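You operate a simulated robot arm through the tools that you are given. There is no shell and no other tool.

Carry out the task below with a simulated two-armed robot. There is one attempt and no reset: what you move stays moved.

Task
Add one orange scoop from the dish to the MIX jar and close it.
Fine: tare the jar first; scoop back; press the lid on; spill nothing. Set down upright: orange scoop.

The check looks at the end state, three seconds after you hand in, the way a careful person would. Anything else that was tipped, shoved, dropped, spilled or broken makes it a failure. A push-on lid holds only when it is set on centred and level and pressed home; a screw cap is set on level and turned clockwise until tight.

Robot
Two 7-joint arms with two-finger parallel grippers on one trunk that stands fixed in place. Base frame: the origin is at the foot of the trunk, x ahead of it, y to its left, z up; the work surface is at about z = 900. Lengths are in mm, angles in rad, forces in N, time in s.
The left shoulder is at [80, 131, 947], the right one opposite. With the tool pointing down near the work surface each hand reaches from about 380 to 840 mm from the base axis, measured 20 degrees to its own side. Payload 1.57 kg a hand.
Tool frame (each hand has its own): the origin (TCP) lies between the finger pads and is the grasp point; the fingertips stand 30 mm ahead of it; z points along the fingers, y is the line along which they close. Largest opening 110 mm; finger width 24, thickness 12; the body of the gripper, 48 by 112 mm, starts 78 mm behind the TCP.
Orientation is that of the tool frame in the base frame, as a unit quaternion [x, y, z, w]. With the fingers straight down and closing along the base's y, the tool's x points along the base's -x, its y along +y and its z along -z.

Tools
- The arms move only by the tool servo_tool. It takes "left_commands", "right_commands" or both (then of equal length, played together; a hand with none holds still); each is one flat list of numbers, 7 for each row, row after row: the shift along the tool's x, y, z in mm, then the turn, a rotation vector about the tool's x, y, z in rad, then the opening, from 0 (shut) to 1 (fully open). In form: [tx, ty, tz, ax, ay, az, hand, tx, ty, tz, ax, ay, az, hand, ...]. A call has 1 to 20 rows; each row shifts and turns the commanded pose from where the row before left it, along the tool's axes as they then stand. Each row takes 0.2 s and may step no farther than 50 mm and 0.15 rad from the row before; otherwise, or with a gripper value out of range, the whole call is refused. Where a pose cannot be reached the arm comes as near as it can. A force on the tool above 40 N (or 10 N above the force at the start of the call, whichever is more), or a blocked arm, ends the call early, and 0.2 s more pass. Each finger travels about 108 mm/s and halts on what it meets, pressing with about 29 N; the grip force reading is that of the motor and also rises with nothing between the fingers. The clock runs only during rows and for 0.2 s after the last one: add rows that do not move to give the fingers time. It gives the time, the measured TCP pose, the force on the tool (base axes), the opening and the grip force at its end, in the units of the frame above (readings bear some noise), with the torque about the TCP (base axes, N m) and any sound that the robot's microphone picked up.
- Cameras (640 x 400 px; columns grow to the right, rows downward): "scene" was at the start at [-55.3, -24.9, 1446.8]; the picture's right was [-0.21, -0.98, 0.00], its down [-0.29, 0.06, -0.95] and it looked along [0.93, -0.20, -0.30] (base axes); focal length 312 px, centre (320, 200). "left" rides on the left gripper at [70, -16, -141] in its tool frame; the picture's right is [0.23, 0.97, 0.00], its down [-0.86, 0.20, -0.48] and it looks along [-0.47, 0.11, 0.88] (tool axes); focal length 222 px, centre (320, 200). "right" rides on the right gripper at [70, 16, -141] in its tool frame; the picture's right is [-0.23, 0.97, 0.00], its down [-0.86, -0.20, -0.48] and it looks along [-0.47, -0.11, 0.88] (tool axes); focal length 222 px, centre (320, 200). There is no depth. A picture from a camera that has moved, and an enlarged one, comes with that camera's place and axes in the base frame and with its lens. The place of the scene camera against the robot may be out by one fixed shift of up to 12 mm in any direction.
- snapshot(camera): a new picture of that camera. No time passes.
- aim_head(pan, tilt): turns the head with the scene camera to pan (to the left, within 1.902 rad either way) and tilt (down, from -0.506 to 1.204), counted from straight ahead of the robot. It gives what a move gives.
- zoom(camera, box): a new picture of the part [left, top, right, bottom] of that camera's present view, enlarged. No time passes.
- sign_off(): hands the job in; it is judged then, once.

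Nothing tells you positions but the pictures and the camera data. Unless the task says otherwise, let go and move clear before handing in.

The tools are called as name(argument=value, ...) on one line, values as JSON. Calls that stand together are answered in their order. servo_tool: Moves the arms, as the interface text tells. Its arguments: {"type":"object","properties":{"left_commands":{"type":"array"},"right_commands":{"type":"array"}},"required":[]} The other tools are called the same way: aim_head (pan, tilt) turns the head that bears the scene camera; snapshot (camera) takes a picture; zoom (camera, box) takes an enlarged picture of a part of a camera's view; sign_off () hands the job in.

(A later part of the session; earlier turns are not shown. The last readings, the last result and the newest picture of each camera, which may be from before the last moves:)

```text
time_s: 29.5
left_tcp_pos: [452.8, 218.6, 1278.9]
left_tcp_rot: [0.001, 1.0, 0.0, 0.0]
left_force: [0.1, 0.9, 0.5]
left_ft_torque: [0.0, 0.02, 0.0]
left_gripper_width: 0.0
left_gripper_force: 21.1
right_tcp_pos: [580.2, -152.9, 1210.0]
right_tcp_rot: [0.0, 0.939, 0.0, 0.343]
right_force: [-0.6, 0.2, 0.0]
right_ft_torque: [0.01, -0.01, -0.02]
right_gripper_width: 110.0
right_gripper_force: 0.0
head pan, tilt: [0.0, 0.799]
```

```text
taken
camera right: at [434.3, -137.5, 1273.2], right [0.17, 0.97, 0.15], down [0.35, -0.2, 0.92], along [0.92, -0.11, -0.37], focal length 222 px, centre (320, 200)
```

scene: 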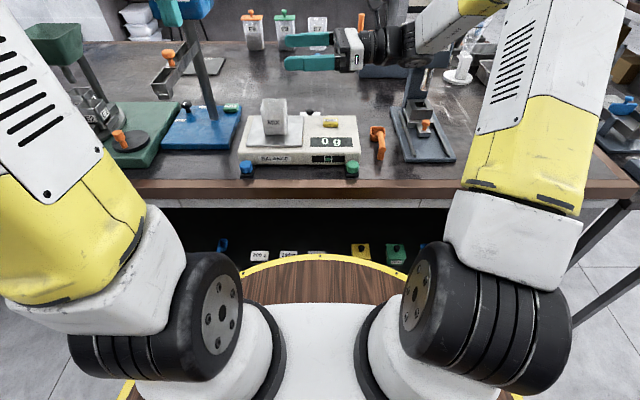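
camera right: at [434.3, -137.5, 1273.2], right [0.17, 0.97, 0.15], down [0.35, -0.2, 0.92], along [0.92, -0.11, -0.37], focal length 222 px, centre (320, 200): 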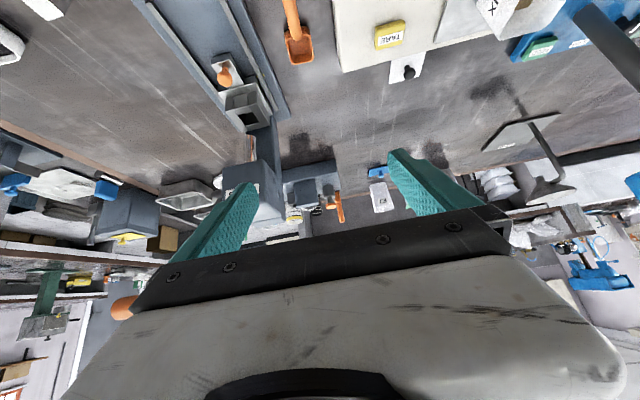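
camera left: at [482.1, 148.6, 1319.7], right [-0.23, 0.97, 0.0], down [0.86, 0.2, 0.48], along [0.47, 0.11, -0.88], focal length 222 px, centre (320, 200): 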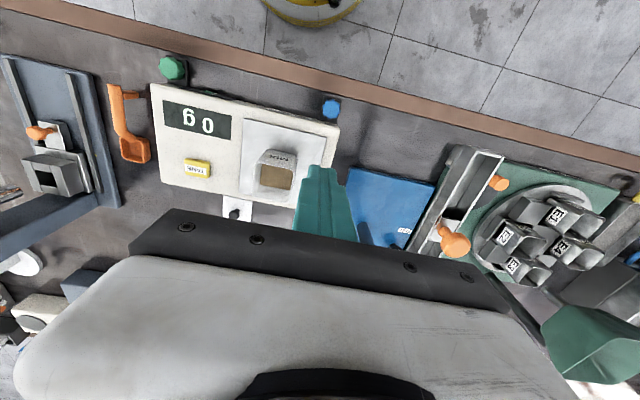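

Everything is back as before. I'll close the right hand to about 50 mm, to keep clear of the balance, and bring it down to some 70 mm above the scoop handle for a last alignment look.

servo_tool(right_commands=[18.9, -0.4, 27.65, 0, 0, 0, 0.45, 18.9, -0.4, 27.65, 0, 0, 0, 0.45, 18.9, -0.4, 27.65, 0, 0, 0, 0.45, 18.9, -0.4, 27.65, 0, 0, 0, 0.45, 18.9, -0.4, 27.65, 0, 0, 0, 0.45, 18.9, -0.4, 27.65, 0, 0, 0, 0.45, 0, 0, 0, 0, 0, 0, 0.45])

snapshot(camera="right")

zoom(camera="right", box=[240, 60, 400, 200])

snapshot(camera="scene")

zoom(camera="left", box=[60, 60, 240, 180])

```text
time_s: 31.1
left_tcp_pos: [452.5, 218.3, 1278.8]
left_tcp_rot: [0.0, 1.0, 0.0, -0.001]
left_force: [-0.1, 0.3, -0.2]
left_ft_torque: [-0.02, -0.01, 0.0]
left_gripper_width: 0.2
left_gripper_force: 21.3
right_tcp_pos: [602.6, -153.2, 1010.3]
right_tcp_rot: [0.0, 0.939, 0.0, 0.343]
right_force: [-1.1, -0.1, -0.3]
right_ft_torque: [0.01, 0.01, -0.02]
right_gripper_width: 49.7
right_gripper_force: 0.1
head pan, tilt: [0.0, 0.799]
```

```text
taken
camera right: at [456.4, -137.8, 1074.0], right [0.17, 0.97, 0.15], down [0.35, -0.2, 0.92], along [0.92, -0.11, -0.37], focal length 222 px, centre (320, 200)
```

right: 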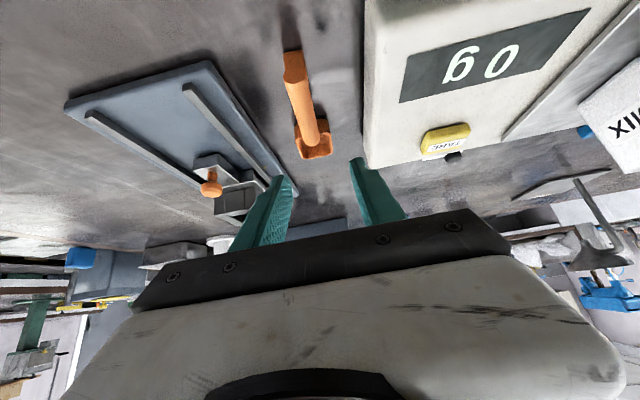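

```text
2.86 times, centred on (320, 130) of right
camera zoom: at [456.4, -137.8, 1074.0], right [0.17, 0.97, 0.15], down [0.35, -0.2, 0.92], along [0.92, -0.11, -0.37], focal length 635 px, centre (320, 400)
```

zoom: 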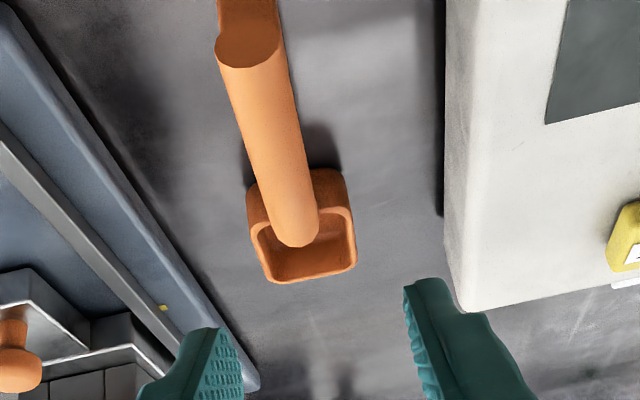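

```text
taken
```

scene: 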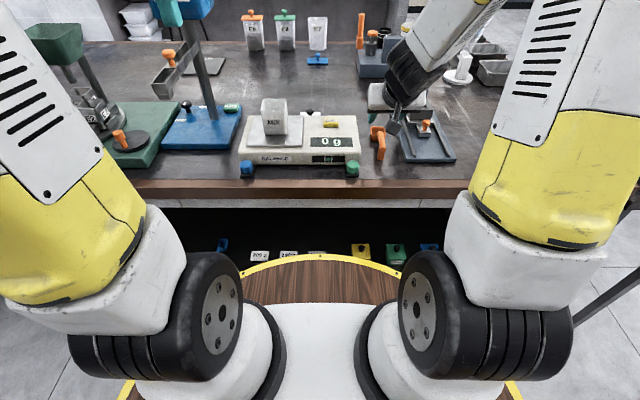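

```text
3.33 times, centred on (150, 120) of left
camera zoom: at [382.4, 201.3, 1419.3], right [-0.23, 0.97, 0.0], down [0.86, 0.2, 0.48], along [0.47, 0.11, -0.88], focal length 740 px, centre (887, 467)
```

zoom: 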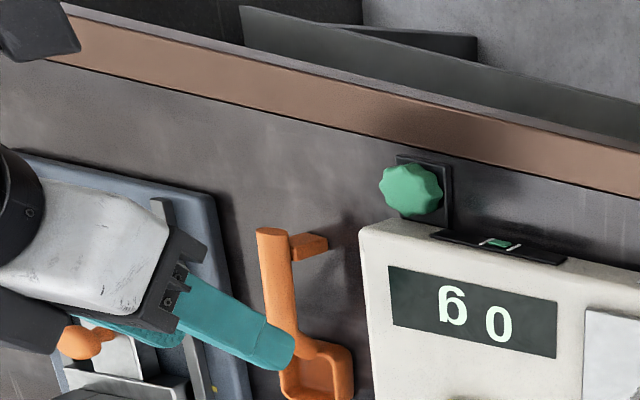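

The handle runs from about (565, -154) to (629, -156), so it is yawed about -2°. I'll match that yaw and go down most of the way, then check before closing.

servo_tool(right_commands=[9.6, -0.3, 10.7, 0.0225, 0, 0.0268, 0.45, 9.6, -0.3, 10.7, 0, 0, 0, 0.45, 9.6, -0.3, 10.7, 0, 0, 0, 0.45, 9.6, -0.3, 10.7, 0, 0, 0, 0.45, 0, 0, 0, 0, 0, 0, 0.45])

zoom(camera="right", box=[220, 60, 420, 220])

zoom(camera="scene", box=[340, 80, 440, 170])

zoom(camera="left", box=[60, 80, 200, 180])

```text
time_s: 32.3
left_tcp_pos: [453.4, 217.0, 1278.5]
left_tcp_rot: [0.0, 1.0, 0.001, 0.0]
left_force: [0.7, 0.1, -0.5]
left_ft_torque: [-0.01, -0.03, 0.01]
left_gripper_width: 0.2
left_gripper_force: 20.8
right_tcp_pos: [598.7, -158.0, 953.4]
right_tcp_rot: [0.016, 0.939, -0.006, 0.343]
right_force: [0.3, -0.7, 0.4]
right_ft_torque: [0.01, -0.01, -0.02]
right_gripper_width: 49.3
right_gripper_force: 0.2
head pan, tilt: [0.0, 0.799]
```

```text
2.50 times, centred on (320, 140) of right
camera zoom: at [453.4, -135.9, 1016.4], right [0.21, 0.97, 0.15], down [0.34, -0.21, 0.92], along [0.92, -0.14, -0.37], focal length 555 px, centre (320, 350)
```

zoom: 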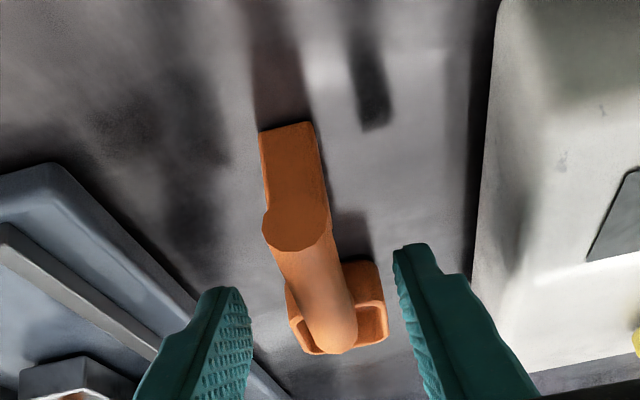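

```text
4.44 times, centred on (390, 125) of scene
camera zoom: at [-65.8, -4.9, 1403.0], right [0.0, -1.0, 0.0], down [-0.72, 0.0, -0.7], along [0.7, 0.0, -0.72], focal length 1388 px, centre (9, 533)
```

zoom: 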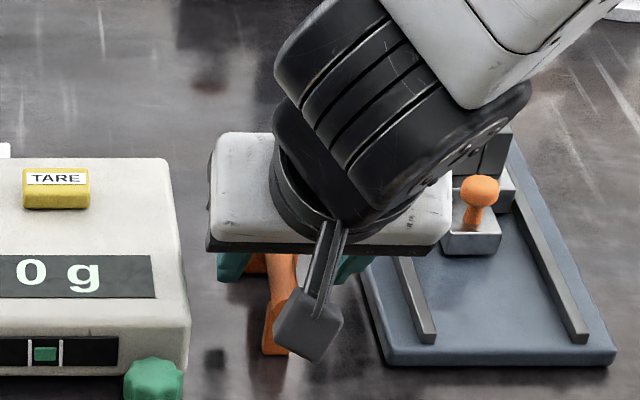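

```text
4.00 times, centred on (130, 130) of left
camera zoom: at [382.5, 200.8, 1419.3], right [-0.23, 0.97, 0.0], down [0.86, 0.2, 0.48], along [0.47, 0.11, -0.88], focal length 888 px, centre (1080, 480)
```

zoom: 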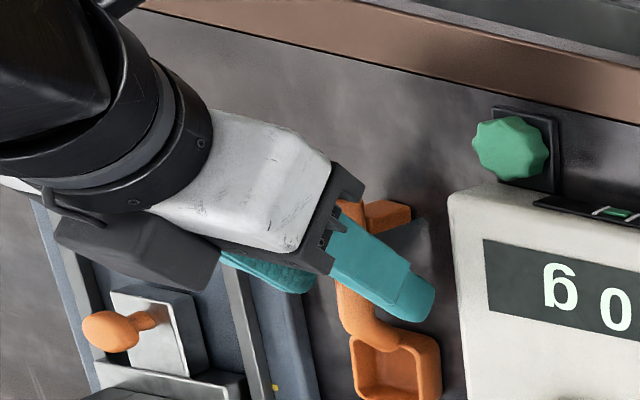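

The handle sits about 1.5 mm left of the finger middle. I'll correct that, go down to handle height and close gently on it.

servo_tool(right_commands=[5, 1.0, 6, 0, 0, 0, 0.45, 5, 0.6, 6, 0, 0, 0, 0.45, 0, 0, 0, 0, 0, 0, 0.45])

zoom(camera="right", box=[220, 60, 420, 220])

zoom(camera="left", box=[60, 80, 200, 180])

```text
time_s: 33.1
left_tcp_pos: [453.7, 217.9, 1278.5]
left_tcp_rot: [0.0, 1.0, 0.0, 0.001]
left_force: [0.2, -0.2, 0.7]
left_ft_torque: [0.05, -0.01, 0.0]
left_gripper_width: 0.3
left_gripper_force: 21.0
right_tcp_pos: [598.5, -154.2, 936.7]
right_tcp_rot: [0.015, 0.939, -0.005, 0.343]
right_force: [-1.0, 0.1, -0.1]
right_ft_torque: [-0.01, 0.02, -0.02]
right_gripper_width: 49.4
right_gripper_force: 0.0
head pan, tilt: [0.0, 0.799]
```

```text
2.50 times, centred on (320, 140) of right
camera zoom: at [453.6, -133.0, 1000.7], right [0.21, 0.97, 0.15], down [0.34, -0.21, 0.92], along [0.92, -0.14, -0.37], focal length 555 px, centre (320, 350)
```

zoom: 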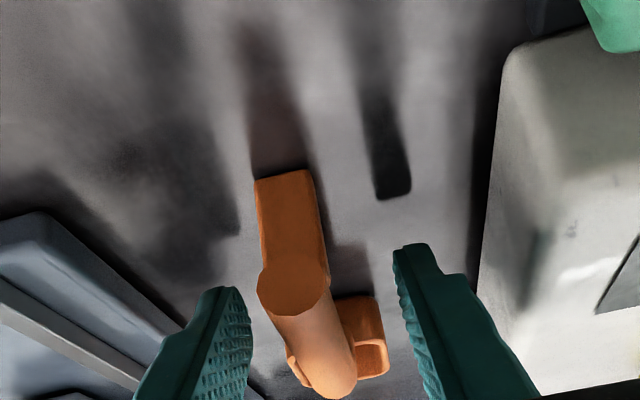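

```text
4.00 times, centred on (130, 130) of left
camera zoom: at [382.5, 200.8, 1419.3], right [-0.23, 0.97, 0.0], down [0.86, 0.2, 0.48], along [0.47, 0.11, -0.88], focal length 888 px, centre (1080, 480)
```

zoom: 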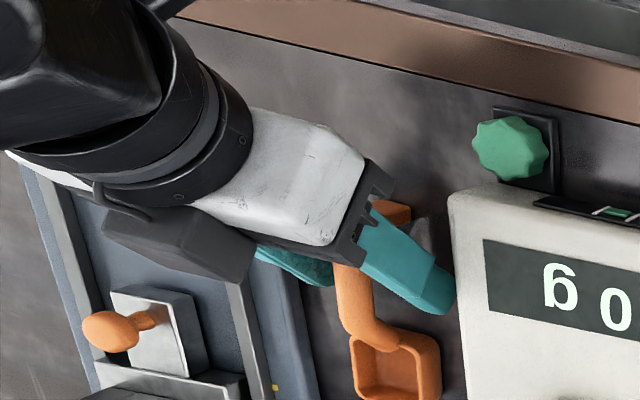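

The handle now appears about 2 mm to the right of the finger middle, so I'll shift back by 1.5 mm and close slowly.

servo_tool(right_commands=[0, -1.5, 0, 0, 0, 0, 0.45, 0, 0, 0, 0, 0, 0, 0.3, 0, 0, 0, 0, 0, 0, 0.22, 0, 0, 0, 0, 0, 0, 0.17, 0, 0, 0, 0, 0, 0, 0.12, 0, 0, 0, 0, 0, 0, 0.05, 0, 0, 0, 0, 0, 0, 0, 0, 0, 0, 0, 0, 0, 0])

zoom(camera="right", box=[220, 60, 420, 220])

zoom(camera="left", box=[60, 80, 200, 180])

```text
time_s: 34.9
left_tcp_pos: [452.9, 217.7, 1279.4]
left_tcp_rot: [0.0, 1.0, 0.0, 0.0]
left_force: [-0.4, -0.4, 0.5]
left_ft_torque: [-0.05, -0.04, 0.02]
left_gripper_width: 0.2
left_gripper_force: 21.7
right_tcp_pos: [598.5, -156.2, 936.7]
right_tcp_rot: [0.016, 0.939, -0.006, 0.342]
right_force: [0.9, 0.7, 0.6]
right_ft_torque: [0.0, -0.02, 0.0]
right_gripper_width: 14.4
right_gripper_force: 29.1
head pan, tilt: [0.0, 0.799]
```

```text
2.50 times, centred on (320, 140) of right
camera zoom: at [453.4, -134.7, 1000.9], right [0.21, 0.97, 0.15], down [0.34, -0.21, 0.92], along [0.92, -0.14, -0.37], focal length 555 px, centre (320, 350)
```

zoom: 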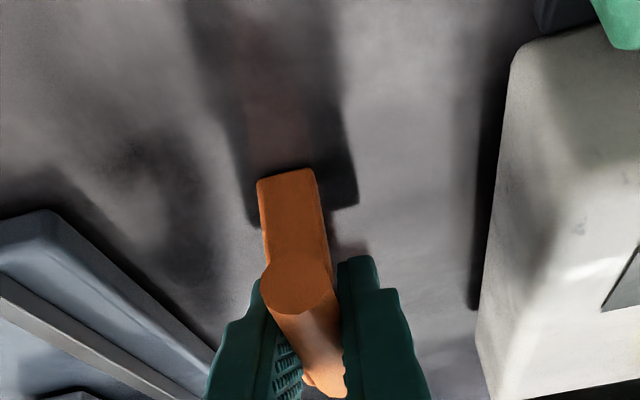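

```text
4.00 times, centred on (130, 130) of left
camera zoom: at [382.5, 200.8, 1419.3], right [-0.23, 0.97, 0.0], down [0.86, 0.2, 0.48], along [0.47, 0.11, -0.88], focal length 888 px, centre (1080, 480)
```

zoom: 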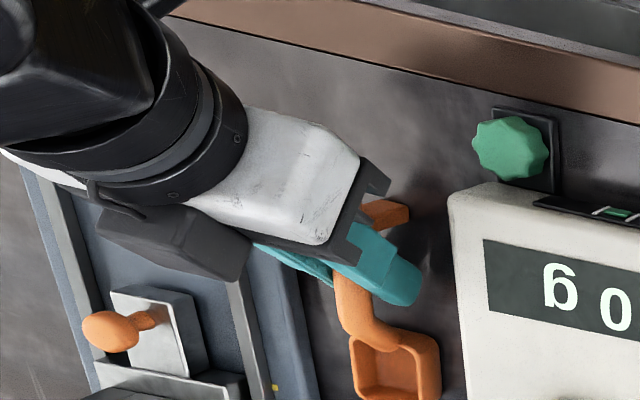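

The grip is firm at 14.4 mm on the handle and the scoop didn't shift. I'll lift straight up a little and check that it stays level.

servo_tool(right_commands=[-3.2, 0, -3.8, 0, 0, 0, 0, -6.4, 0, -7.65, 0, 0, 0, 0, -9.7, 0, -11.5, 0, 0, 0, 0, -9.7, 0, -11.5, 0, 0, 0, 0, 0, 0, 0, 0, 0, 0, 0])

snapshot(camera="right")

zoom(camera="left", box=[60, 80, 200, 180])

zoom(camera="scene", box=[340, 80, 440, 170])

```text
time_s: 36.1
left_tcp_pos: [454.1, 217.6, 1279.1]
left_tcp_rot: [0.0, 1.0, 0.0, 0.0]
left_force: [0.1, -0.1, 0.7]
left_ft_torque: [0.0, -0.01, 0.0]
left_gripper_width: 0.0
left_gripper_force: 21.0
right_tcp_pos: [597.9, -156.9, 982.6]
right_tcp_rot: [0.016, 0.939, -0.007, 0.343]
right_force: [0.2, 0.5, -0.5]
right_ft_torque: [-0.05, -0.01, -0.01]
right_gripper_width: 14.6
right_gripper_force: 29.2
head pan, tilt: [0.0, 0.799]
```

```text
taken
camera right: at [453.6, -136.1, 1045.6], right [0.21, 0.97, 0.15], down [0.34, -0.21, 0.92], along [0.92, -0.14, -0.37], focal length 222 px, centre (320, 200)
```

right: 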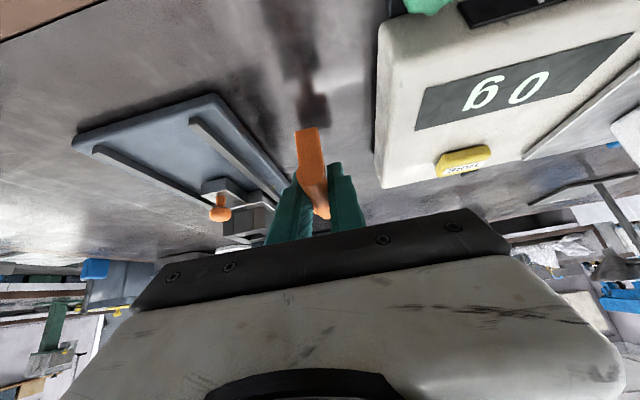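

```text
4.00 times, centred on (130, 130) of left
camera zoom: at [382.5, 200.9, 1419.3], right [-0.23, 0.97, 0.0], down [0.86, 0.2, 0.48], along [0.47, 0.11, -0.88], focal length 888 px, centre (1080, 480)
```

zoom: 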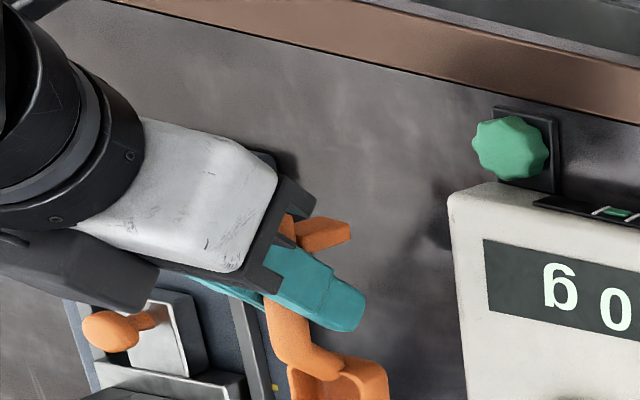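

```text
4.44 times, centred on (390, 125) of scene
camera zoom: at [-65.8, -4.9, 1403.0], right [0.0, -1.0, 0.0], down [-0.72, 0.0, -0.7], along [0.7, 0.0, -0.72], focal length 1388 px, centre (9, 533)
```

zoom: 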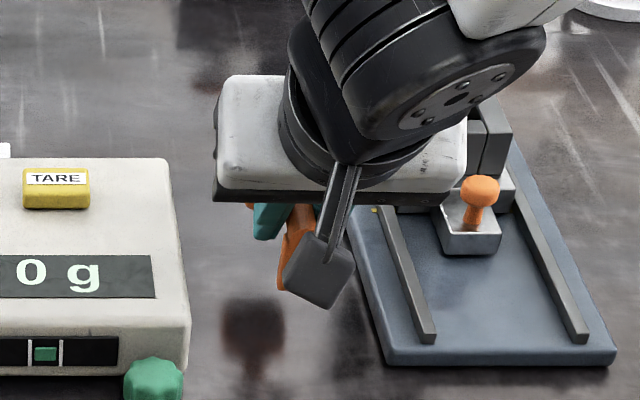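

The scoop hangs level in the grip. I'll lift it clear, draw back towards the robot to avoid the press, and carry it over to the right above the dish.

servo_tool(right_commands=[-15.6, 0, -18.6, 0, 0, 0, 0, -15.6, 0, -18.6, 0, 0, 0, 0, -15.6, 0, -18.6, 0, 0, 0, 0, -15.6, 0, -18.6, 0, 0, 0, 0, 26, 0, -21.9, 0, 0, 0, 0, 26, 0, -21.9, 0, 0, 0, 0, 26, 0, -21.9, 0, 0, 0, 0, 26, 0, -21.9, 0, 0, 0, 0, 0, -30, 0, 0, 0, 0, 0, 0, -35, 0, 0, 0, 0, 0, 0, -35, 0, 0, 0, 0, 0, 0, -35, 0, 0, 0, 0, 0, 0, -35, 0, 0, 0, 0, 0, 0, -35, 0, 0, 0, 0, 0, 0, -35, 0, 0, 0, 0, 0, 0, -35, 0, 0, 0, 0, 0, 0, -35, 0, 0, 0, 0, 0, 0, -35, 0, 0, 0, 0, 0, 0, -35, 0, 0, 0, 0, 0])

snapshot(camera="right")

snapshot(camera="scene")

snapshot(camera="left")

```text
time_s: 40.1
left_tcp_pos: [454.1, 218.4, 1278.5]
left_tcp_rot: [-0.001, 1.0, -0.001, 0.0]
left_force: [-0.1, 0.2, -0.3]
left_ft_torque: [-0.02, -0.01, 0.01]
left_gripper_width: 0.0
left_gripper_force: 20.9
right_tcp_pos: [454.3, -531.9, 1081.2]
right_tcp_rot: [0.015, 0.939, -0.005, 0.343]
right_force: [0.1, 0.0, -0.1]
right_ft_torque: [0.03, 0.03, -0.02]
right_gripper_width: 14.7
right_gripper_force: 28.8
right hand out of reach, approached as far as the arm can: row 8
head pan, tilt: [0.0, 0.799]
```

```text
taken
camera right: at [309.0, -511.4, 1144.8], right [0.21, 0.97, 0.15], down [0.34, -0.21, 0.92], along [0.92, -0.14, -0.37], focal length 222 px, centre (320, 200)
```

right: 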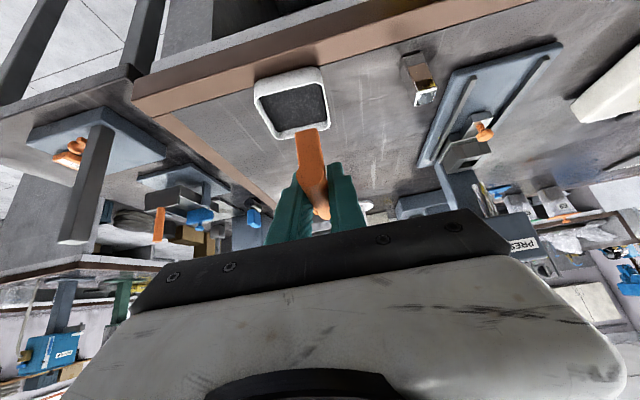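

```text
taken
```

scene: 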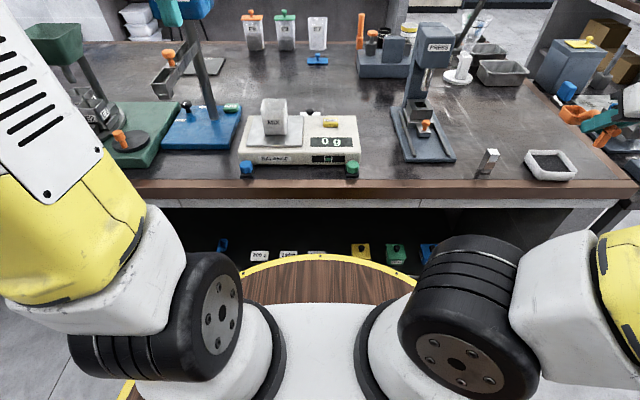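

```text
taken
camera left: at [382.4, 201.2, 1419.3], right [-0.23, 0.97, 0.0], down [0.86, 0.2, 0.48], along [0.47, 0.11, -0.88], focal length 222 px, centre (320, 200)
```

left: 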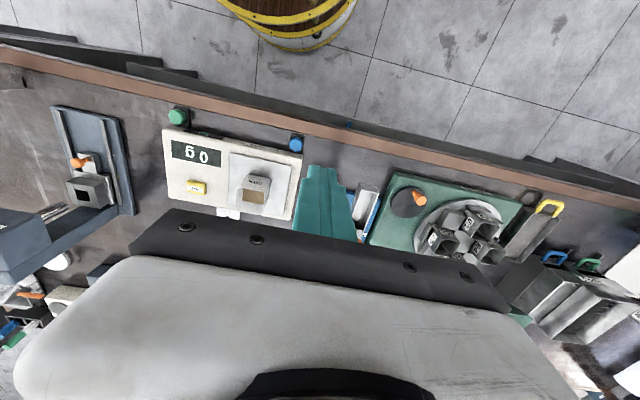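

The scoop is near the dish, and the scene camera now sees the dish free. I'll aim the head at it for a detailed look.

aim_head(pan=-0.7, tilt=0.75)

snapshot(camera="scene")

zoom(camera="scene", box=[260, 80, 440, 200])

zoom(camera="right", box=[220, 50, 380, 170])

```text
time_s: 41.1
left_tcp_pos: [453.5, 218.0, 1279.5]
left_tcp_rot: [0.0, 1.0, 0.0, 0.0]
left_force: [0.5, -0.3, -0.6]
left_ft_torque: [-0.01, 0.0, 0.0]
left_gripper_width: 0.2
left_gripper_force: 20.9
right_tcp_pos: [454.7, -531.7, 1081.2]
right_tcp_rot: [0.017, 0.939, -0.006, 0.343]
right_force: [0.4, 0.1, -0.7]
right_ft_torque: [-0.01, 0.02, 0.03]
right_gripper_width: 14.8
right_gripper_force: 28.6
head pan, tilt: [-0.7, 0.75]
```

```text
taken
```

scene: 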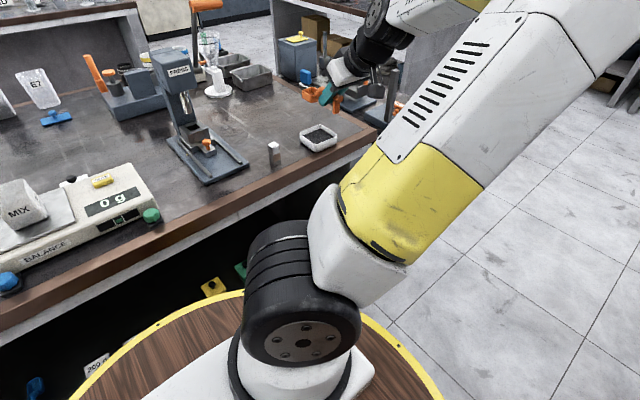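

```text
3.33 times, centred on (350, 140) of scene
camera zoom: at [-83.1, -58.3, 1407.0], right [-0.64, -0.77, 0.0], down [-0.52, 0.44, -0.73], along [0.56, -0.47, -0.68], focal length 1041 px, centre (220, 400)
```

zoom: 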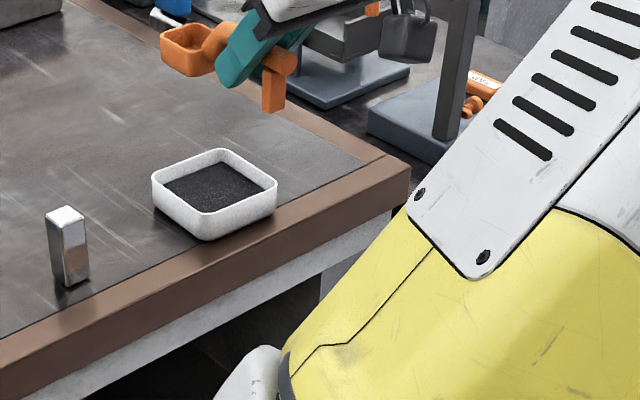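

```text
3.33 times, centred on (300, 110) of right
camera zoom: at [308.9, -511.3, 1144.9], right [0.21, 0.97, 0.15], down [0.34, -0.21, 0.92], along [0.92, -0.14, -0.37], focal length 740 px, centre (387, 500)
```

zoom: 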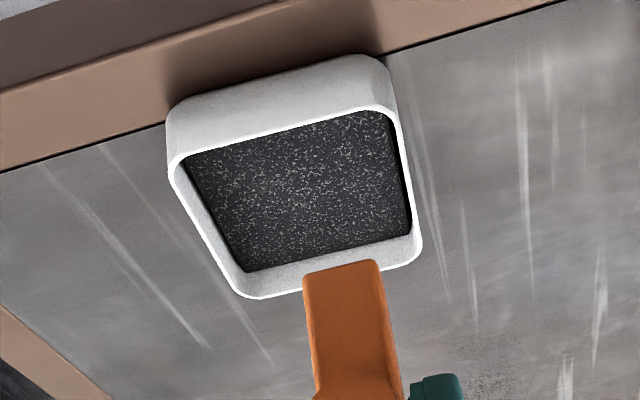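

The dish is about 80 mm square, its rim near z 927 with the grain surface some 7 mm lower, centred near (534, -559). I'll bring the scoop level above it and check the alignment.

servo_tool(right_commands=[14.6, -8.3, 23, 0, 0, 0, 0, 14.6, -8.3, 23, 0, 0, 0, 0, 14.6, -8.3, 23, 0, 0, 0, 0, 0, 0, 0, 0, 0, 0, 0])

zoom(camera="scene", box=[270, 70, 390, 170])

snapshot(camera="right")

```text
time_s: 42.1
left_tcp_pos: [452.9, 218.0, 1277.3]
left_tcp_rot: [-0.001, 1.0, -0.001, -0.001]
left_force: [-0.2, 0.4, -0.3]
left_ft_torque: [0.02, -0.01, -0.01]
left_gripper_width: 0.0
left_gripper_force: 21.6
right_tcp_pos: [462.7, -557.4, 1002.5]
right_tcp_rot: [0.016, 0.939, -0.006, 0.344]
right_force: [-0.1, 0.5, 0.4]
right_ft_torque: [0.02, -0.01, -0.02]
right_gripper_width: 14.7
right_gripper_force: 29.0
head pan, tilt: [-0.7, 0.75]
```

```text
4.00 times, centred on (330, 120) of scene
camera zoom: at [-83.1, -58.3, 1407.0], right [-0.64, -0.76, 0.0], down [-0.52, 0.44, -0.73], along [0.56, -0.47, -0.68], focal length 1250 px, centre (280, 520)
```

zoom: 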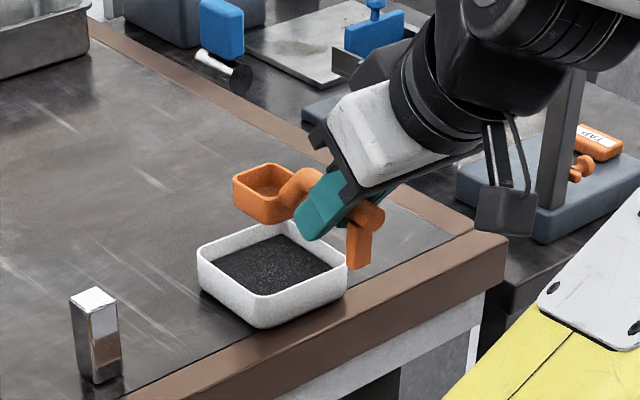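

```text
taken
camera right: at [318.1, -537.1, 1065.5], right [0.21, 0.97, 0.15], down [0.34, -0.21, 0.92], along [0.92, -0.14, -0.37], focal length 222 px, centre (320, 200)
```

right: 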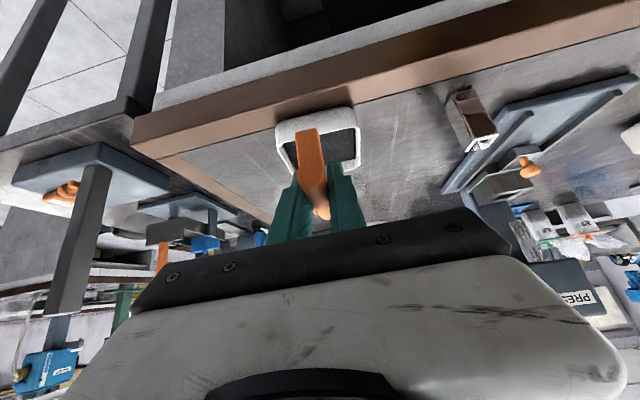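

The scoop hangs squarely over the dish. The bowl is deeper than the grain bed, so I'll raise it, tip it nose-down by about 69° in the air above the dish, and check it again before dipping.

servo_tool(right_commands=[-14.5, 0, -17.2, 0, 0, 0, 0, -14.5, 0, -17.2, 0, 0, 0, 0, -4.8, 0, 4.0, 0, 0.15, 0, 0, -5.3, 0, 3.3, 0, 0.15, 0, 0, -5.8, 0, 2.4, 0, 0.15, 0, 0, -6.1, 0, 1.5, 0, 0.15, 0, 0, -6.2, 0, 0.6, 0, 0.15, 0, 0, -6.2, 0, -0.3, 0, 0.15, 0, 0, -6.1, 0, -1.2, 0, 0.15, 0, 0, -5.9, 0, -2.1, 0, 0.15, 0, 0, 0, 0, 0, 0, 0, 0, 0])

zoom(camera="scene", box=[270, 70, 390, 170])

snapshot(camera="right")

```text
time_s: 44.5
left_tcp_pos: [454.1, 217.3, 1277.8]
left_tcp_rot: [0.0, 1.0, 0.0, 0.0]
left_force: [-0.4, -0.3, 0.5]
left_ft_torque: [-0.04, -0.02, 0.02]
left_gripper_width: 0.2
left_gripper_force: 20.7
right_tcp_pos: [512.1, -557.6, 1045.9]
right_tcp_rot: [0.017, 0.969, 0.004, -0.248]
right_force: [-0.4, 0.4, -0.3]
right_ft_torque: [-0.02, -0.02, 0.01]
right_gripper_width: 14.9
right_gripper_force: 29.2
head pan, tilt: [-0.7, 0.75]
```

```text
4.00 times, centred on (330, 120) of scene
camera zoom: at [-83.0, -58.3, 1407.0], right [-0.64, -0.77, 0.0], down [-0.52, 0.44, -0.73], along [0.56, -0.47, -0.68], focal length 1250 px, centre (280, 520)
```

zoom: 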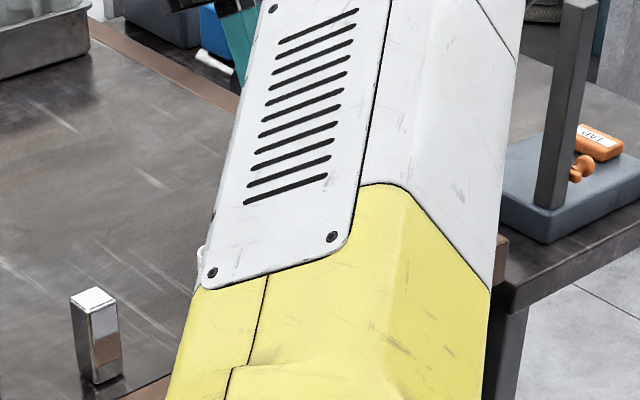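

```text
taken
camera right: at [518.7, -542.0, 1203.9], right [0.23, 0.97, -0.11], down [0.97, -0.23, 0.01], along [-0.02, -0.11, -0.99], focal length 222 px, centre (320, 200)
```

right: 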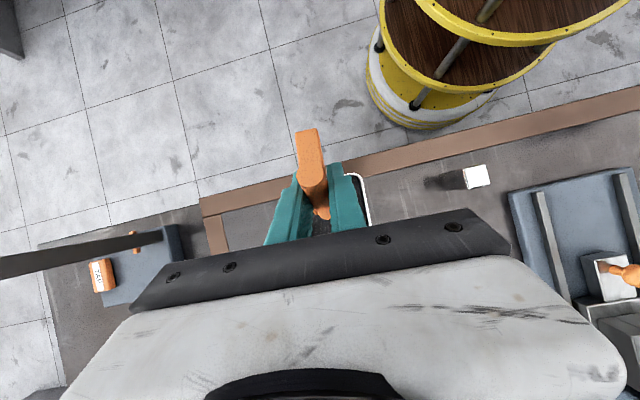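

The arm now blocks the scene view, so I'll go by the geometry and the force reading: the tipped bowl's front corner is about 94 mm below the grasp point. I'll lower it into the dish slowly, watching the force.

servo_tool(right_commands=[-7.8, 0, 10.2, 0, 0, 0, 0, -7.8, 0, 10.2, 0, 0, 0, 0, -7.8, 0, 10.2, 0, 0, 0, 0, 0, 0, 0, 0, 0, 0, 0])

zoom(camera="right", box=[240, 120, 400, 240])

snapshot(camera="scene")

```text
time_s: 45.5
left_tcp_pos: [453.7, 216.3, 1279.0]
left_tcp_rot: [0.0, 1.0, 0.0, -0.001]
left_force: [0.2, 0.6, 0.2]
left_ft_torque: [0.01, 0.03, -0.01]
left_gripper_width: 0.1
left_gripper_force: 21.7
right_tcp_pos: [516.9, -558.7, 1007.4]
right_tcp_rot: [0.017, 0.969, 0.004, -0.247]
right_force: [0.2, -1.2, 0.3]
right_ft_torque: [0.02, 0.02, 0.0]
right_gripper_width: 15.0
right_gripper_force: 29.1
head pan, tilt: [-0.7, 0.75]
```

```text
3.33 times, centred on (320, 180) of right
camera zoom: at [522.7, -542.5, 1165.5], right [0.23, 0.97, -0.11], down [0.97, -0.23, 0.01], along [-0.02, -0.11, -0.99], focal length 740 px, centre (320, 267)
```

zoom: 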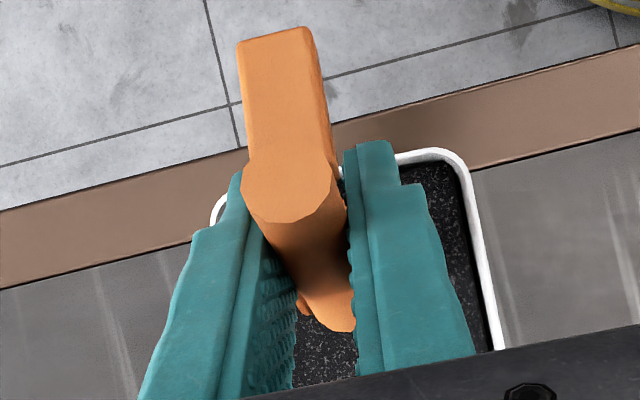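

```text
taken
```

scene: 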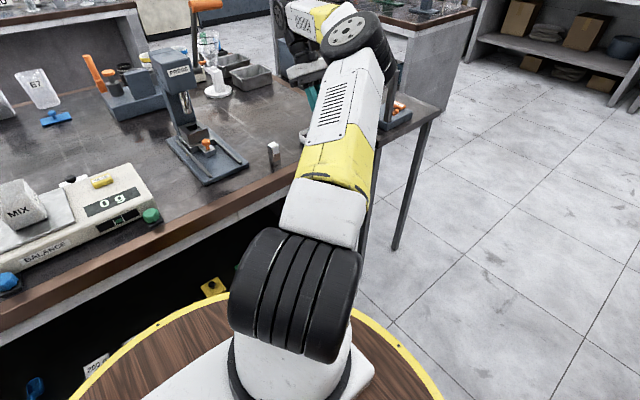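

The view straight down confirms that the scoop is centred in the dish and clear of the near wall. I'll keep lowering in small steps.

servo_tool(right_commands=[-0.96, 0, 1.76, 0, 0, 0, 0, -0.96, 0, 1.76, 0, 0, 0, 0, -0.96, 0, 1.76, 0, 0, 0, 0, 0, 0, 0, 0, 0, 0, 0])

zoom(camera="right", box=[240, 120, 400, 240])

```text
time_s: 46.5
left_tcp_pos: [452.5, 218.9, 1279.1]
left_tcp_rot: [0.001, 1.0, 0.001, 0.0]
left_force: [0.5, 0.2, -0.4]
left_ft_torque: [-0.04, -0.02, -0.01]
left_gripper_width: 0.1
left_gripper_force: 20.9
right_tcp_pos: [517.8, -559.0, 1002.5]
right_tcp_rot: [0.016, 0.969, 0.003, -0.247]
right_force: [1.7, 0.2, 24.3]
right_ft_torque: [0.03, -0.16, 0.02]
right_gripper_width: 15.0
right_gripper_force: 28.7
head pan, tilt: [-0.7, 0.75]
```

```text
3.33 times, centred on (320, 180) of right
camera zoom: at [523.5, -542.4, 1160.6], right [0.23, 0.97, -0.11], down [0.97, -0.23, 0.01], along [-0.01, -0.11, -0.99], focal length 740 px, centre (320, 267)
```

zoom: 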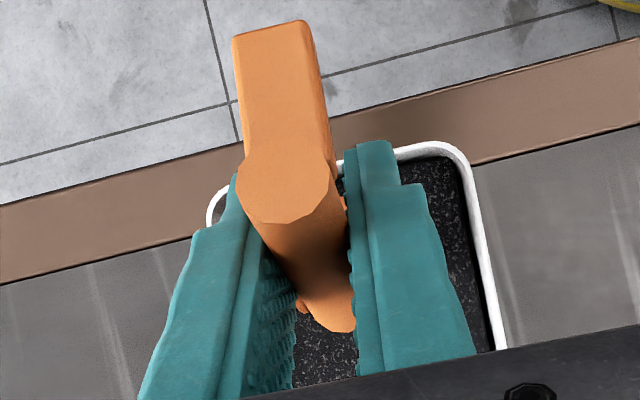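

There is contact of 24 N, so the bowl's front corner has reached the dish floor at about grasp height 1002.5. I'll ease up 2.5 mm, sweep gently forward through the grain, and check the force.

servo_tool(right_commands=[1.2, 0, -2.2, 0, 0, 0, 0, -3.3, 0, -1.8, 0, 0, 0, 0, -3.3, 0, -1.8, 0, 0, 0, 0, -3.3, 0, -1.8, 0, 0, 0, 0, -3.3, 0, -1.8, 0, 0, 0, 0, 0, 0, 0, 0, 0, 0, 0])

zoom(camera="right", box=[240, 120, 400, 240])

```text
time_s: 47.9
left_tcp_pos: [452.8, 217.2, 1278.6]
left_tcp_rot: [0.0, 1.0, 0.0, -0.001]
left_force: [-0.1, -0.4, -0.9]
left_ft_torque: [0.01, 0.02, 0.02]
left_gripper_width: 0.0
left_gripper_force: 21.4
right_tcp_pos: [534.0, -558.6, 1005.6]
right_tcp_rot: [0.017, 0.969, 0.004, -0.247]
right_force: [-0.4, 0.8, -0.9]
right_ft_torque: [0.02, -0.02, 0.0]
right_gripper_width: 14.7
right_gripper_force: 29.2
head pan, tilt: [-0.7, 0.75]
```

```text
3.33 times, centred on (320, 180) of right
camera zoom: at [539.8, -543.3, 1161.9], right [0.23, 0.97, -0.11], down [0.97, -0.23, 0.01], along [-0.02, -0.11, -0.99], focal length 740 px, centre (320, 267)
```

zoom: 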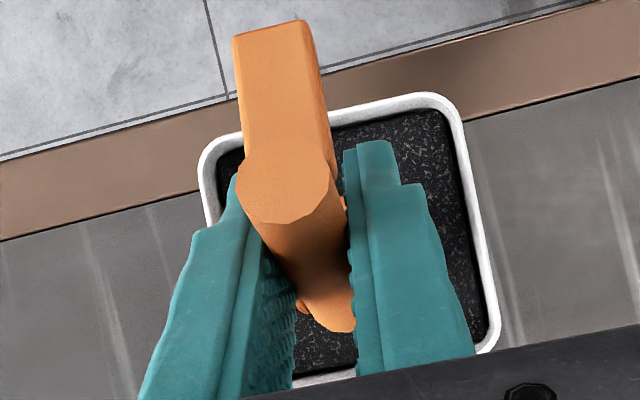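

The sweep met no resistance and the dish hasn't moved. I'll now roll the bowl back to level along the dish floor to scoop the grain up.

servo_tool(right_commands=[11.48, 0, 6.73, 0, -0.15, 0, 0, 10.85, 0, 6.73, 0, -0.15, 0, 0, 10.17, 0, 6.76, 0, -0.15, 0, 0, 9.65, 0, 7.19, 0, -0.15, 0, 0, 9.21, 0, 7.62, 0, -0.15, 0, 0, 8.99, 0, 8.13, 0, -0.15, 0, 0, 8.77, 0, 8.67, 0, -0.15, 0, 0, 8.89, 0, 9.33, 0, -0.15, 0, 0, 0, 0, 0, 0, 0, 0, 0])

zoom(camera="scene", box=[270, 70, 390, 170])

snapshot(camera="right")

```text
time_s: 49.9
left_tcp_pos: [452.3, 217.6, 1279.2]
left_tcp_rot: [0.001, 1.0, 0.0, 0.0]
left_force: [-0.3, -0.8, 0.6]
left_ft_torque: [0.01, -0.03, 0.0]
left_gripper_width: 0.0
left_gripper_force: 21.0
right_tcp_pos: [463.1, -556.4, 946.4]
right_tcp_rot: [0.016, 0.939, -0.006, 0.344]
right_force: [0.0, -0.4, -0.3]
right_ft_torque: [0.02, 0.02, 0.04]
right_gripper_width: 14.9
right_gripper_force: 28.7
head pan, tilt: [-0.7, 0.75]
```

```text
4.00 times, centred on (330, 120) of scene
camera zoom: at [-83.1, -58.4, 1407.0], right [-0.64, -0.76, 0.0], down [-0.52, 0.44, -0.73], along [0.56, -0.47, -0.68], focal length 1250 px, centre (280, 520)
```

zoom: 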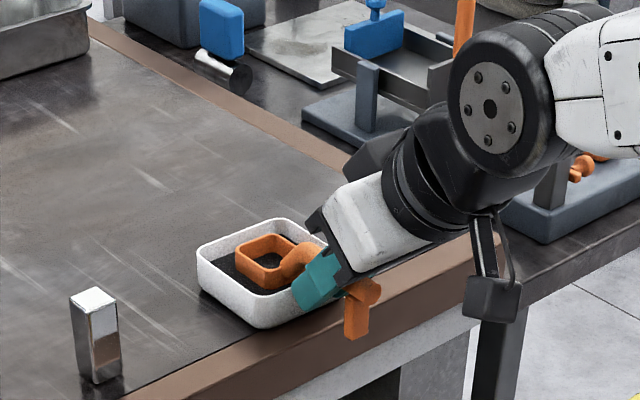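

```text
taken
camera right: at [318.5, -535.9, 1010.4], right [0.21, 0.97, 0.15], down [0.34, -0.21, 0.92], along [0.92, -0.14, -0.37], focal length 222 px, centre (320, 200)
```

right: 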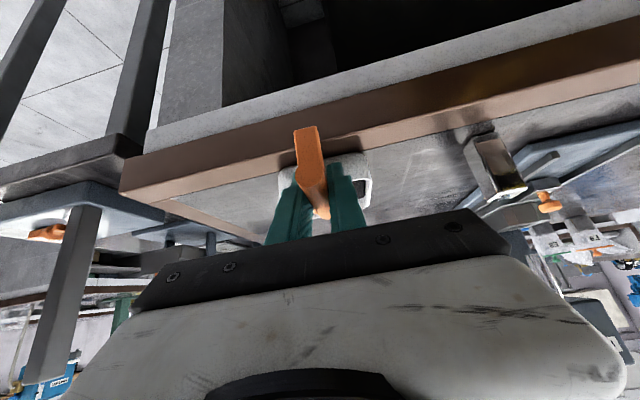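

The bowl lies level in the dish and looks dark inside. I'll zoom in to see how full it is.

zoom(camera="scene", box=[315, 120, 363, 155])

```text
11.43 times, centred on (339, 138) of scene
camera zoom: at [-83.1, -58.4, 1407.0], right [-0.64, -0.76, 0.0], down [-0.52, 0.44, -0.73], along [0.56, -0.47, -0.68], focal length 3570 px, centre (103, 914)
```

zoom: 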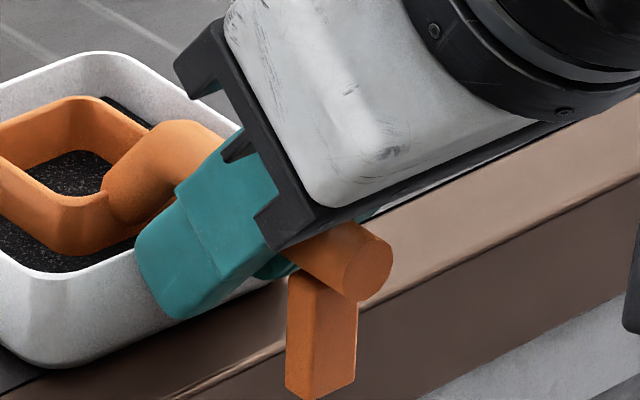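

zoom(camera="scene", box=[304, 118, 348, 146])

```text
14.29 times, centred on (326, 132) of scene
camera zoom: at [-83.1, -58.4, 1407.0], right [-0.64, -0.76, 0.0], down [-0.52, 0.44, -0.73], along [0.56, -0.47, -0.68], focal length 4463 px, centre (234, 1171)
```

zoom: 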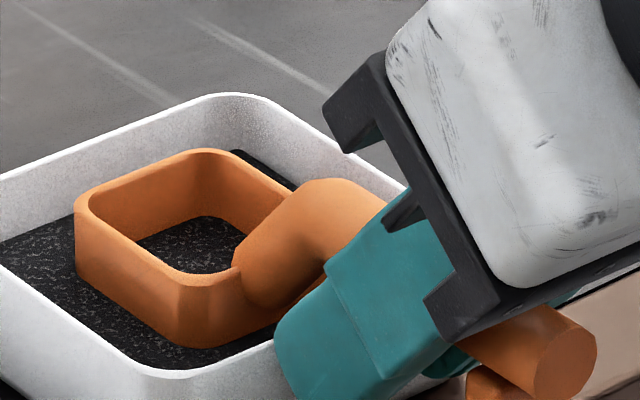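

Grain shows inside the bowl, at about the same level as in the dish. I'll lift straight up slowly to see what stays in it.

servo_tool(right_commands=[-3.9, 0, -4.6, 0, 0, 0, 0, -6.4, 0, -7.65, 0, 0, 0, 0, -6.4, 0, -7.65, 0, 0, 0, 0, -6.4, 0, -7.65, 0, 0, 0, 0, -3.9, 0, -4.6, 0, 0, 0, 0, 0, 0, 0, 0, 0, 0, 0])

zoom(camera="scene", box=[300, 100, 356, 140])

```text
time_s: 51.3
left_tcp_pos: [453.1, 216.9, 1278.3]
left_tcp_rot: [0.0, 1.0, 0.0, 0.0]
left_force: [0.0, -0.4, 0.1]
left_ft_torque: [0.01, 0.01, 0.01]
left_gripper_width: 0.0
left_gripper_force: 21.0
right_tcp_pos: [462.7, -556.8, 989.2]
right_tcp_rot: [0.017, 0.939, -0.006, 0.343]
right_force: [0.0, 0.5, 0.4]
right_ft_torque: [-0.01, 0.02, 0.04]
right_gripper_width: 14.7
right_gripper_force: 29.6
head pan, tilt: [-0.7, 0.75]
```

```text
10.00 times, centred on (328, 120) of scene
camera zoom: at [-83.1, -58.4, 1407.0], right [-0.64, -0.76, 0.0], down [-0.52, 0.44, -0.73], along [0.56, -0.47, -0.68], focal length 3124 px, centre (240, 1000)
```

zoom: 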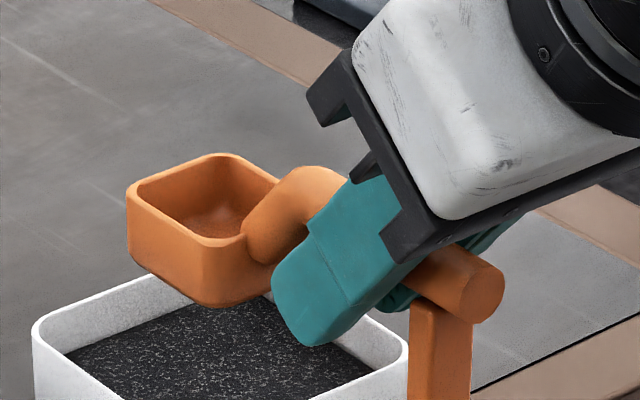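

The bowl looks empty. I'll look more closely at its inside.

zoom(camera="scene", box=[308, 108, 340, 128])

zoom(camera="scene", box=[290, 116, 350, 156])

```text
16.00 times, centred on (324, 118) of scene
camera zoom: at [-83.1, -58.4, 1407.0], right [-0.64, -0.76, 0.0], down [-0.52, 0.44, -0.73], along [0.56, -0.47, -0.68], focal length 4998 px, centre (256, 1512)
```

zoom: 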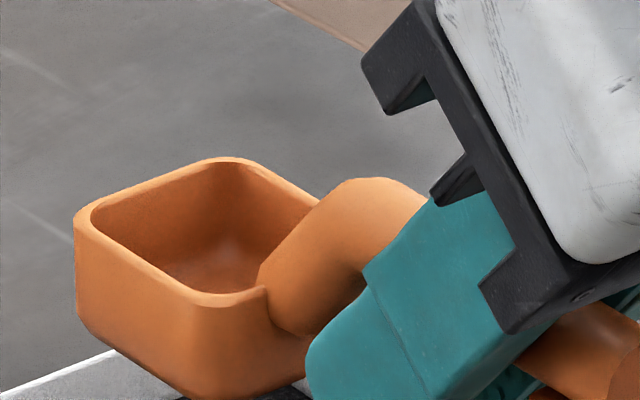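

```text
10.00 times, centred on (320, 136) of scene
camera zoom: at [-83.1, -58.4, 1407.0], right [-0.64, -0.76, 0.0], down [-0.52, 0.44, -0.73], along [0.56, -0.47, -0.68], focal length 3124 px, centre (320, 840)
```

zoom: 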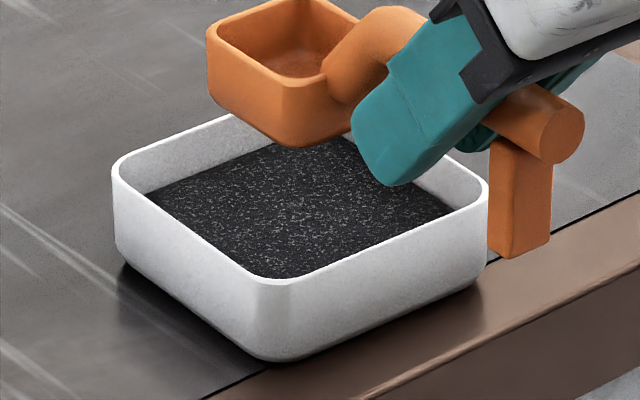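

The bowl is clean and the grain flat, so the lip wasn't deep enough in the shallow bed. I'll try again with the bowl tipped about 90°, so that its front wall lies nearly flat on the dish floor before the sweep.

servo_tool(right_commands=[-17.1, 0, -20.3, 0, 0, 0, 0, -17.1, 0, -20.3, 0, 0, 0, 0, -5.97, 0, 5.02, 0, 0.15, 0, 0, -6.65, 0, 4.08, 0, 0.15, 0, 0, -7.18, 0, 3.04, 0, 0.15, 0, 0, -7.56, 0, 1.93, 0, 0.15, 0, 0, -7.76, 0, 0.78, 0, 0.15, 0, 0, -7.79, 0, -0.39, 0, 0.15, 0, 0, -7.64, 0, -1.55, 0, 0.15, 0, 0, -7.33, 0, -2.67, 0, 0.15, 0, 0, -6.85, 0, -3.74, 0, 0.15, 0, 0, -6.21, 0, -4.72, 0, 0.15, 0, 0, -5.43, 0, -5.6, 0, 0.07, 0, 0, 0, 0, 0, 0, 0, 0, 0])

snapshot(camera="right")

zoom(camera="scene", box=[270, 70, 390, 170])

```text
time_s: 54.3
left_tcp_pos: [453.0, 218.3, 1278.8]
left_tcp_rot: [0.0, 1.0, 0.0, 0.0]
left_force: [-0.5, 0.2, 0.3]
left_ft_torque: [0.0, -0.04, 0.02]
left_gripper_width: 0.0
left_gripper_force: 21.0
right_tcp_pos: [438.5, -531.0, 994.9]
right_tcp_rot: [0.015, 0.908, 0.006, -0.419]
right_force: [-1.0, 0.4, -0.4]
right_ft_torque: [0.02, 0.0, -0.01]
right_gripper_width: 14.6
right_gripper_force: 28.9
right hand out of reach, approached as far as the arm can: row 11, 12, 13
head pan, tilt: [-0.7, 0.75]
```

```text
taken
camera right: at [499.9, -517.0, 1140.5], right [0.18, 0.97, -0.18], down [0.91, -0.23, -0.34], along [-0.37, -0.1, -0.92], focal length 222 px, centre (320, 200)
```

right: 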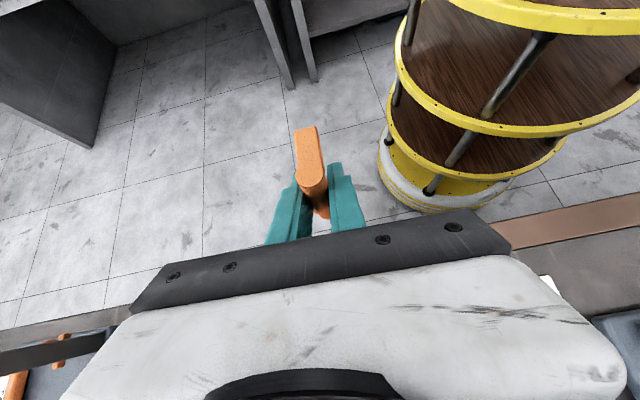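

```text
4.00 times, centred on (330, 120) of scene
camera zoom: at [-83.0, -58.4, 1407.0], right [-0.64, -0.76, 0.0], down [-0.52, 0.44, -0.73], along [0.56, -0.47, -0.68], focal length 1250 px, centre (280, 520)
```

zoom: 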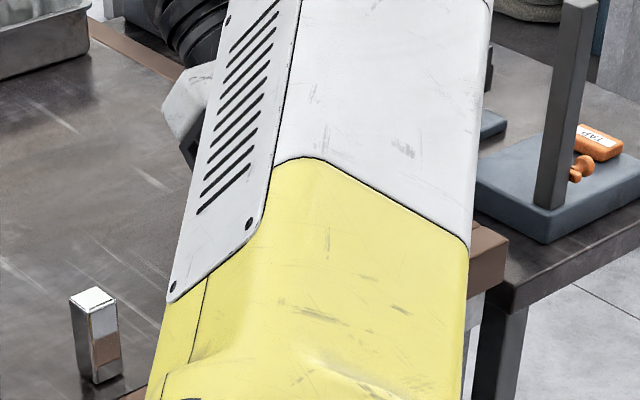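

The arm couldn't reach that much tilt over the dish and swung short, to about (438, -531, 995), apparently passing above the dish without contact. I'll bring the command back to a reachable pose, going up and back, and then check that the dish is untouched.

servo_tool(right_commands=[43.7, 6, 20.7, 0, -0.15, 0, 0, 46.3, 0, 14, 0, -0.15, 0, 0, 0, 0, 0, 0, -0.15, 0, 0, 0, 0, 0, 0, 0, 0, 0])

snapshot(camera="right")

snapshot(camera="scene")

```text
time_s: 55.3
left_tcp_pos: [452.6, 218.4, 1279.0]
left_tcp_rot: [0.0, 1.0, -0.001, 0.0]
left_force: [0.5, -0.8, 0.3]
left_ft_torque: [-0.01, -0.02, 0.0]
left_gripper_width: 0.0
left_gripper_force: 20.6
right_tcp_pos: [350.3, -521.7, 1037.3]
right_tcp_rot: [0.017, 0.978, 0.004, -0.208]
right_force: [0.1, 0.0, -0.4]
right_ft_torque: [0.01, -0.04, -0.01]
right_gripper_width: 14.9
right_gripper_force: 28.9
head pan, tilt: [-0.7, 0.75]
```

```text
taken
camera right: at [343.4, -505.3, 1194.4], right [0.24, 0.97, -0.09], down [0.97, -0.23, 0.09], along [0.07, -0.11, -0.99], focal length 222 px, centre (320, 200)
```

right: 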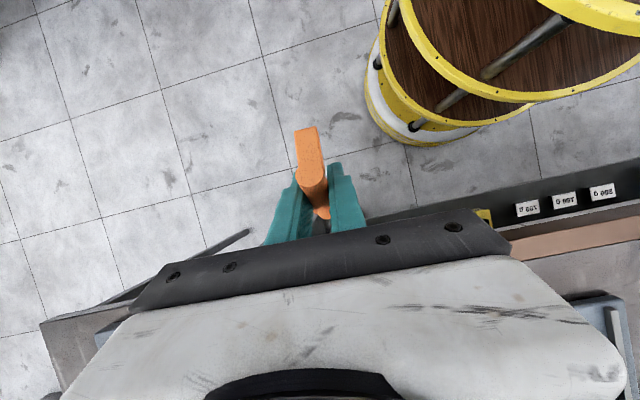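

```text
taken
```

scene: 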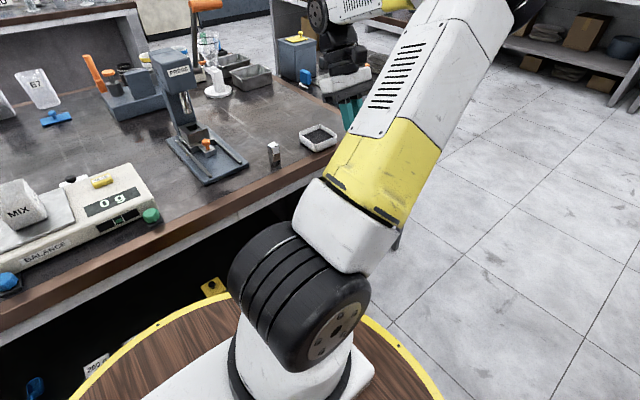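

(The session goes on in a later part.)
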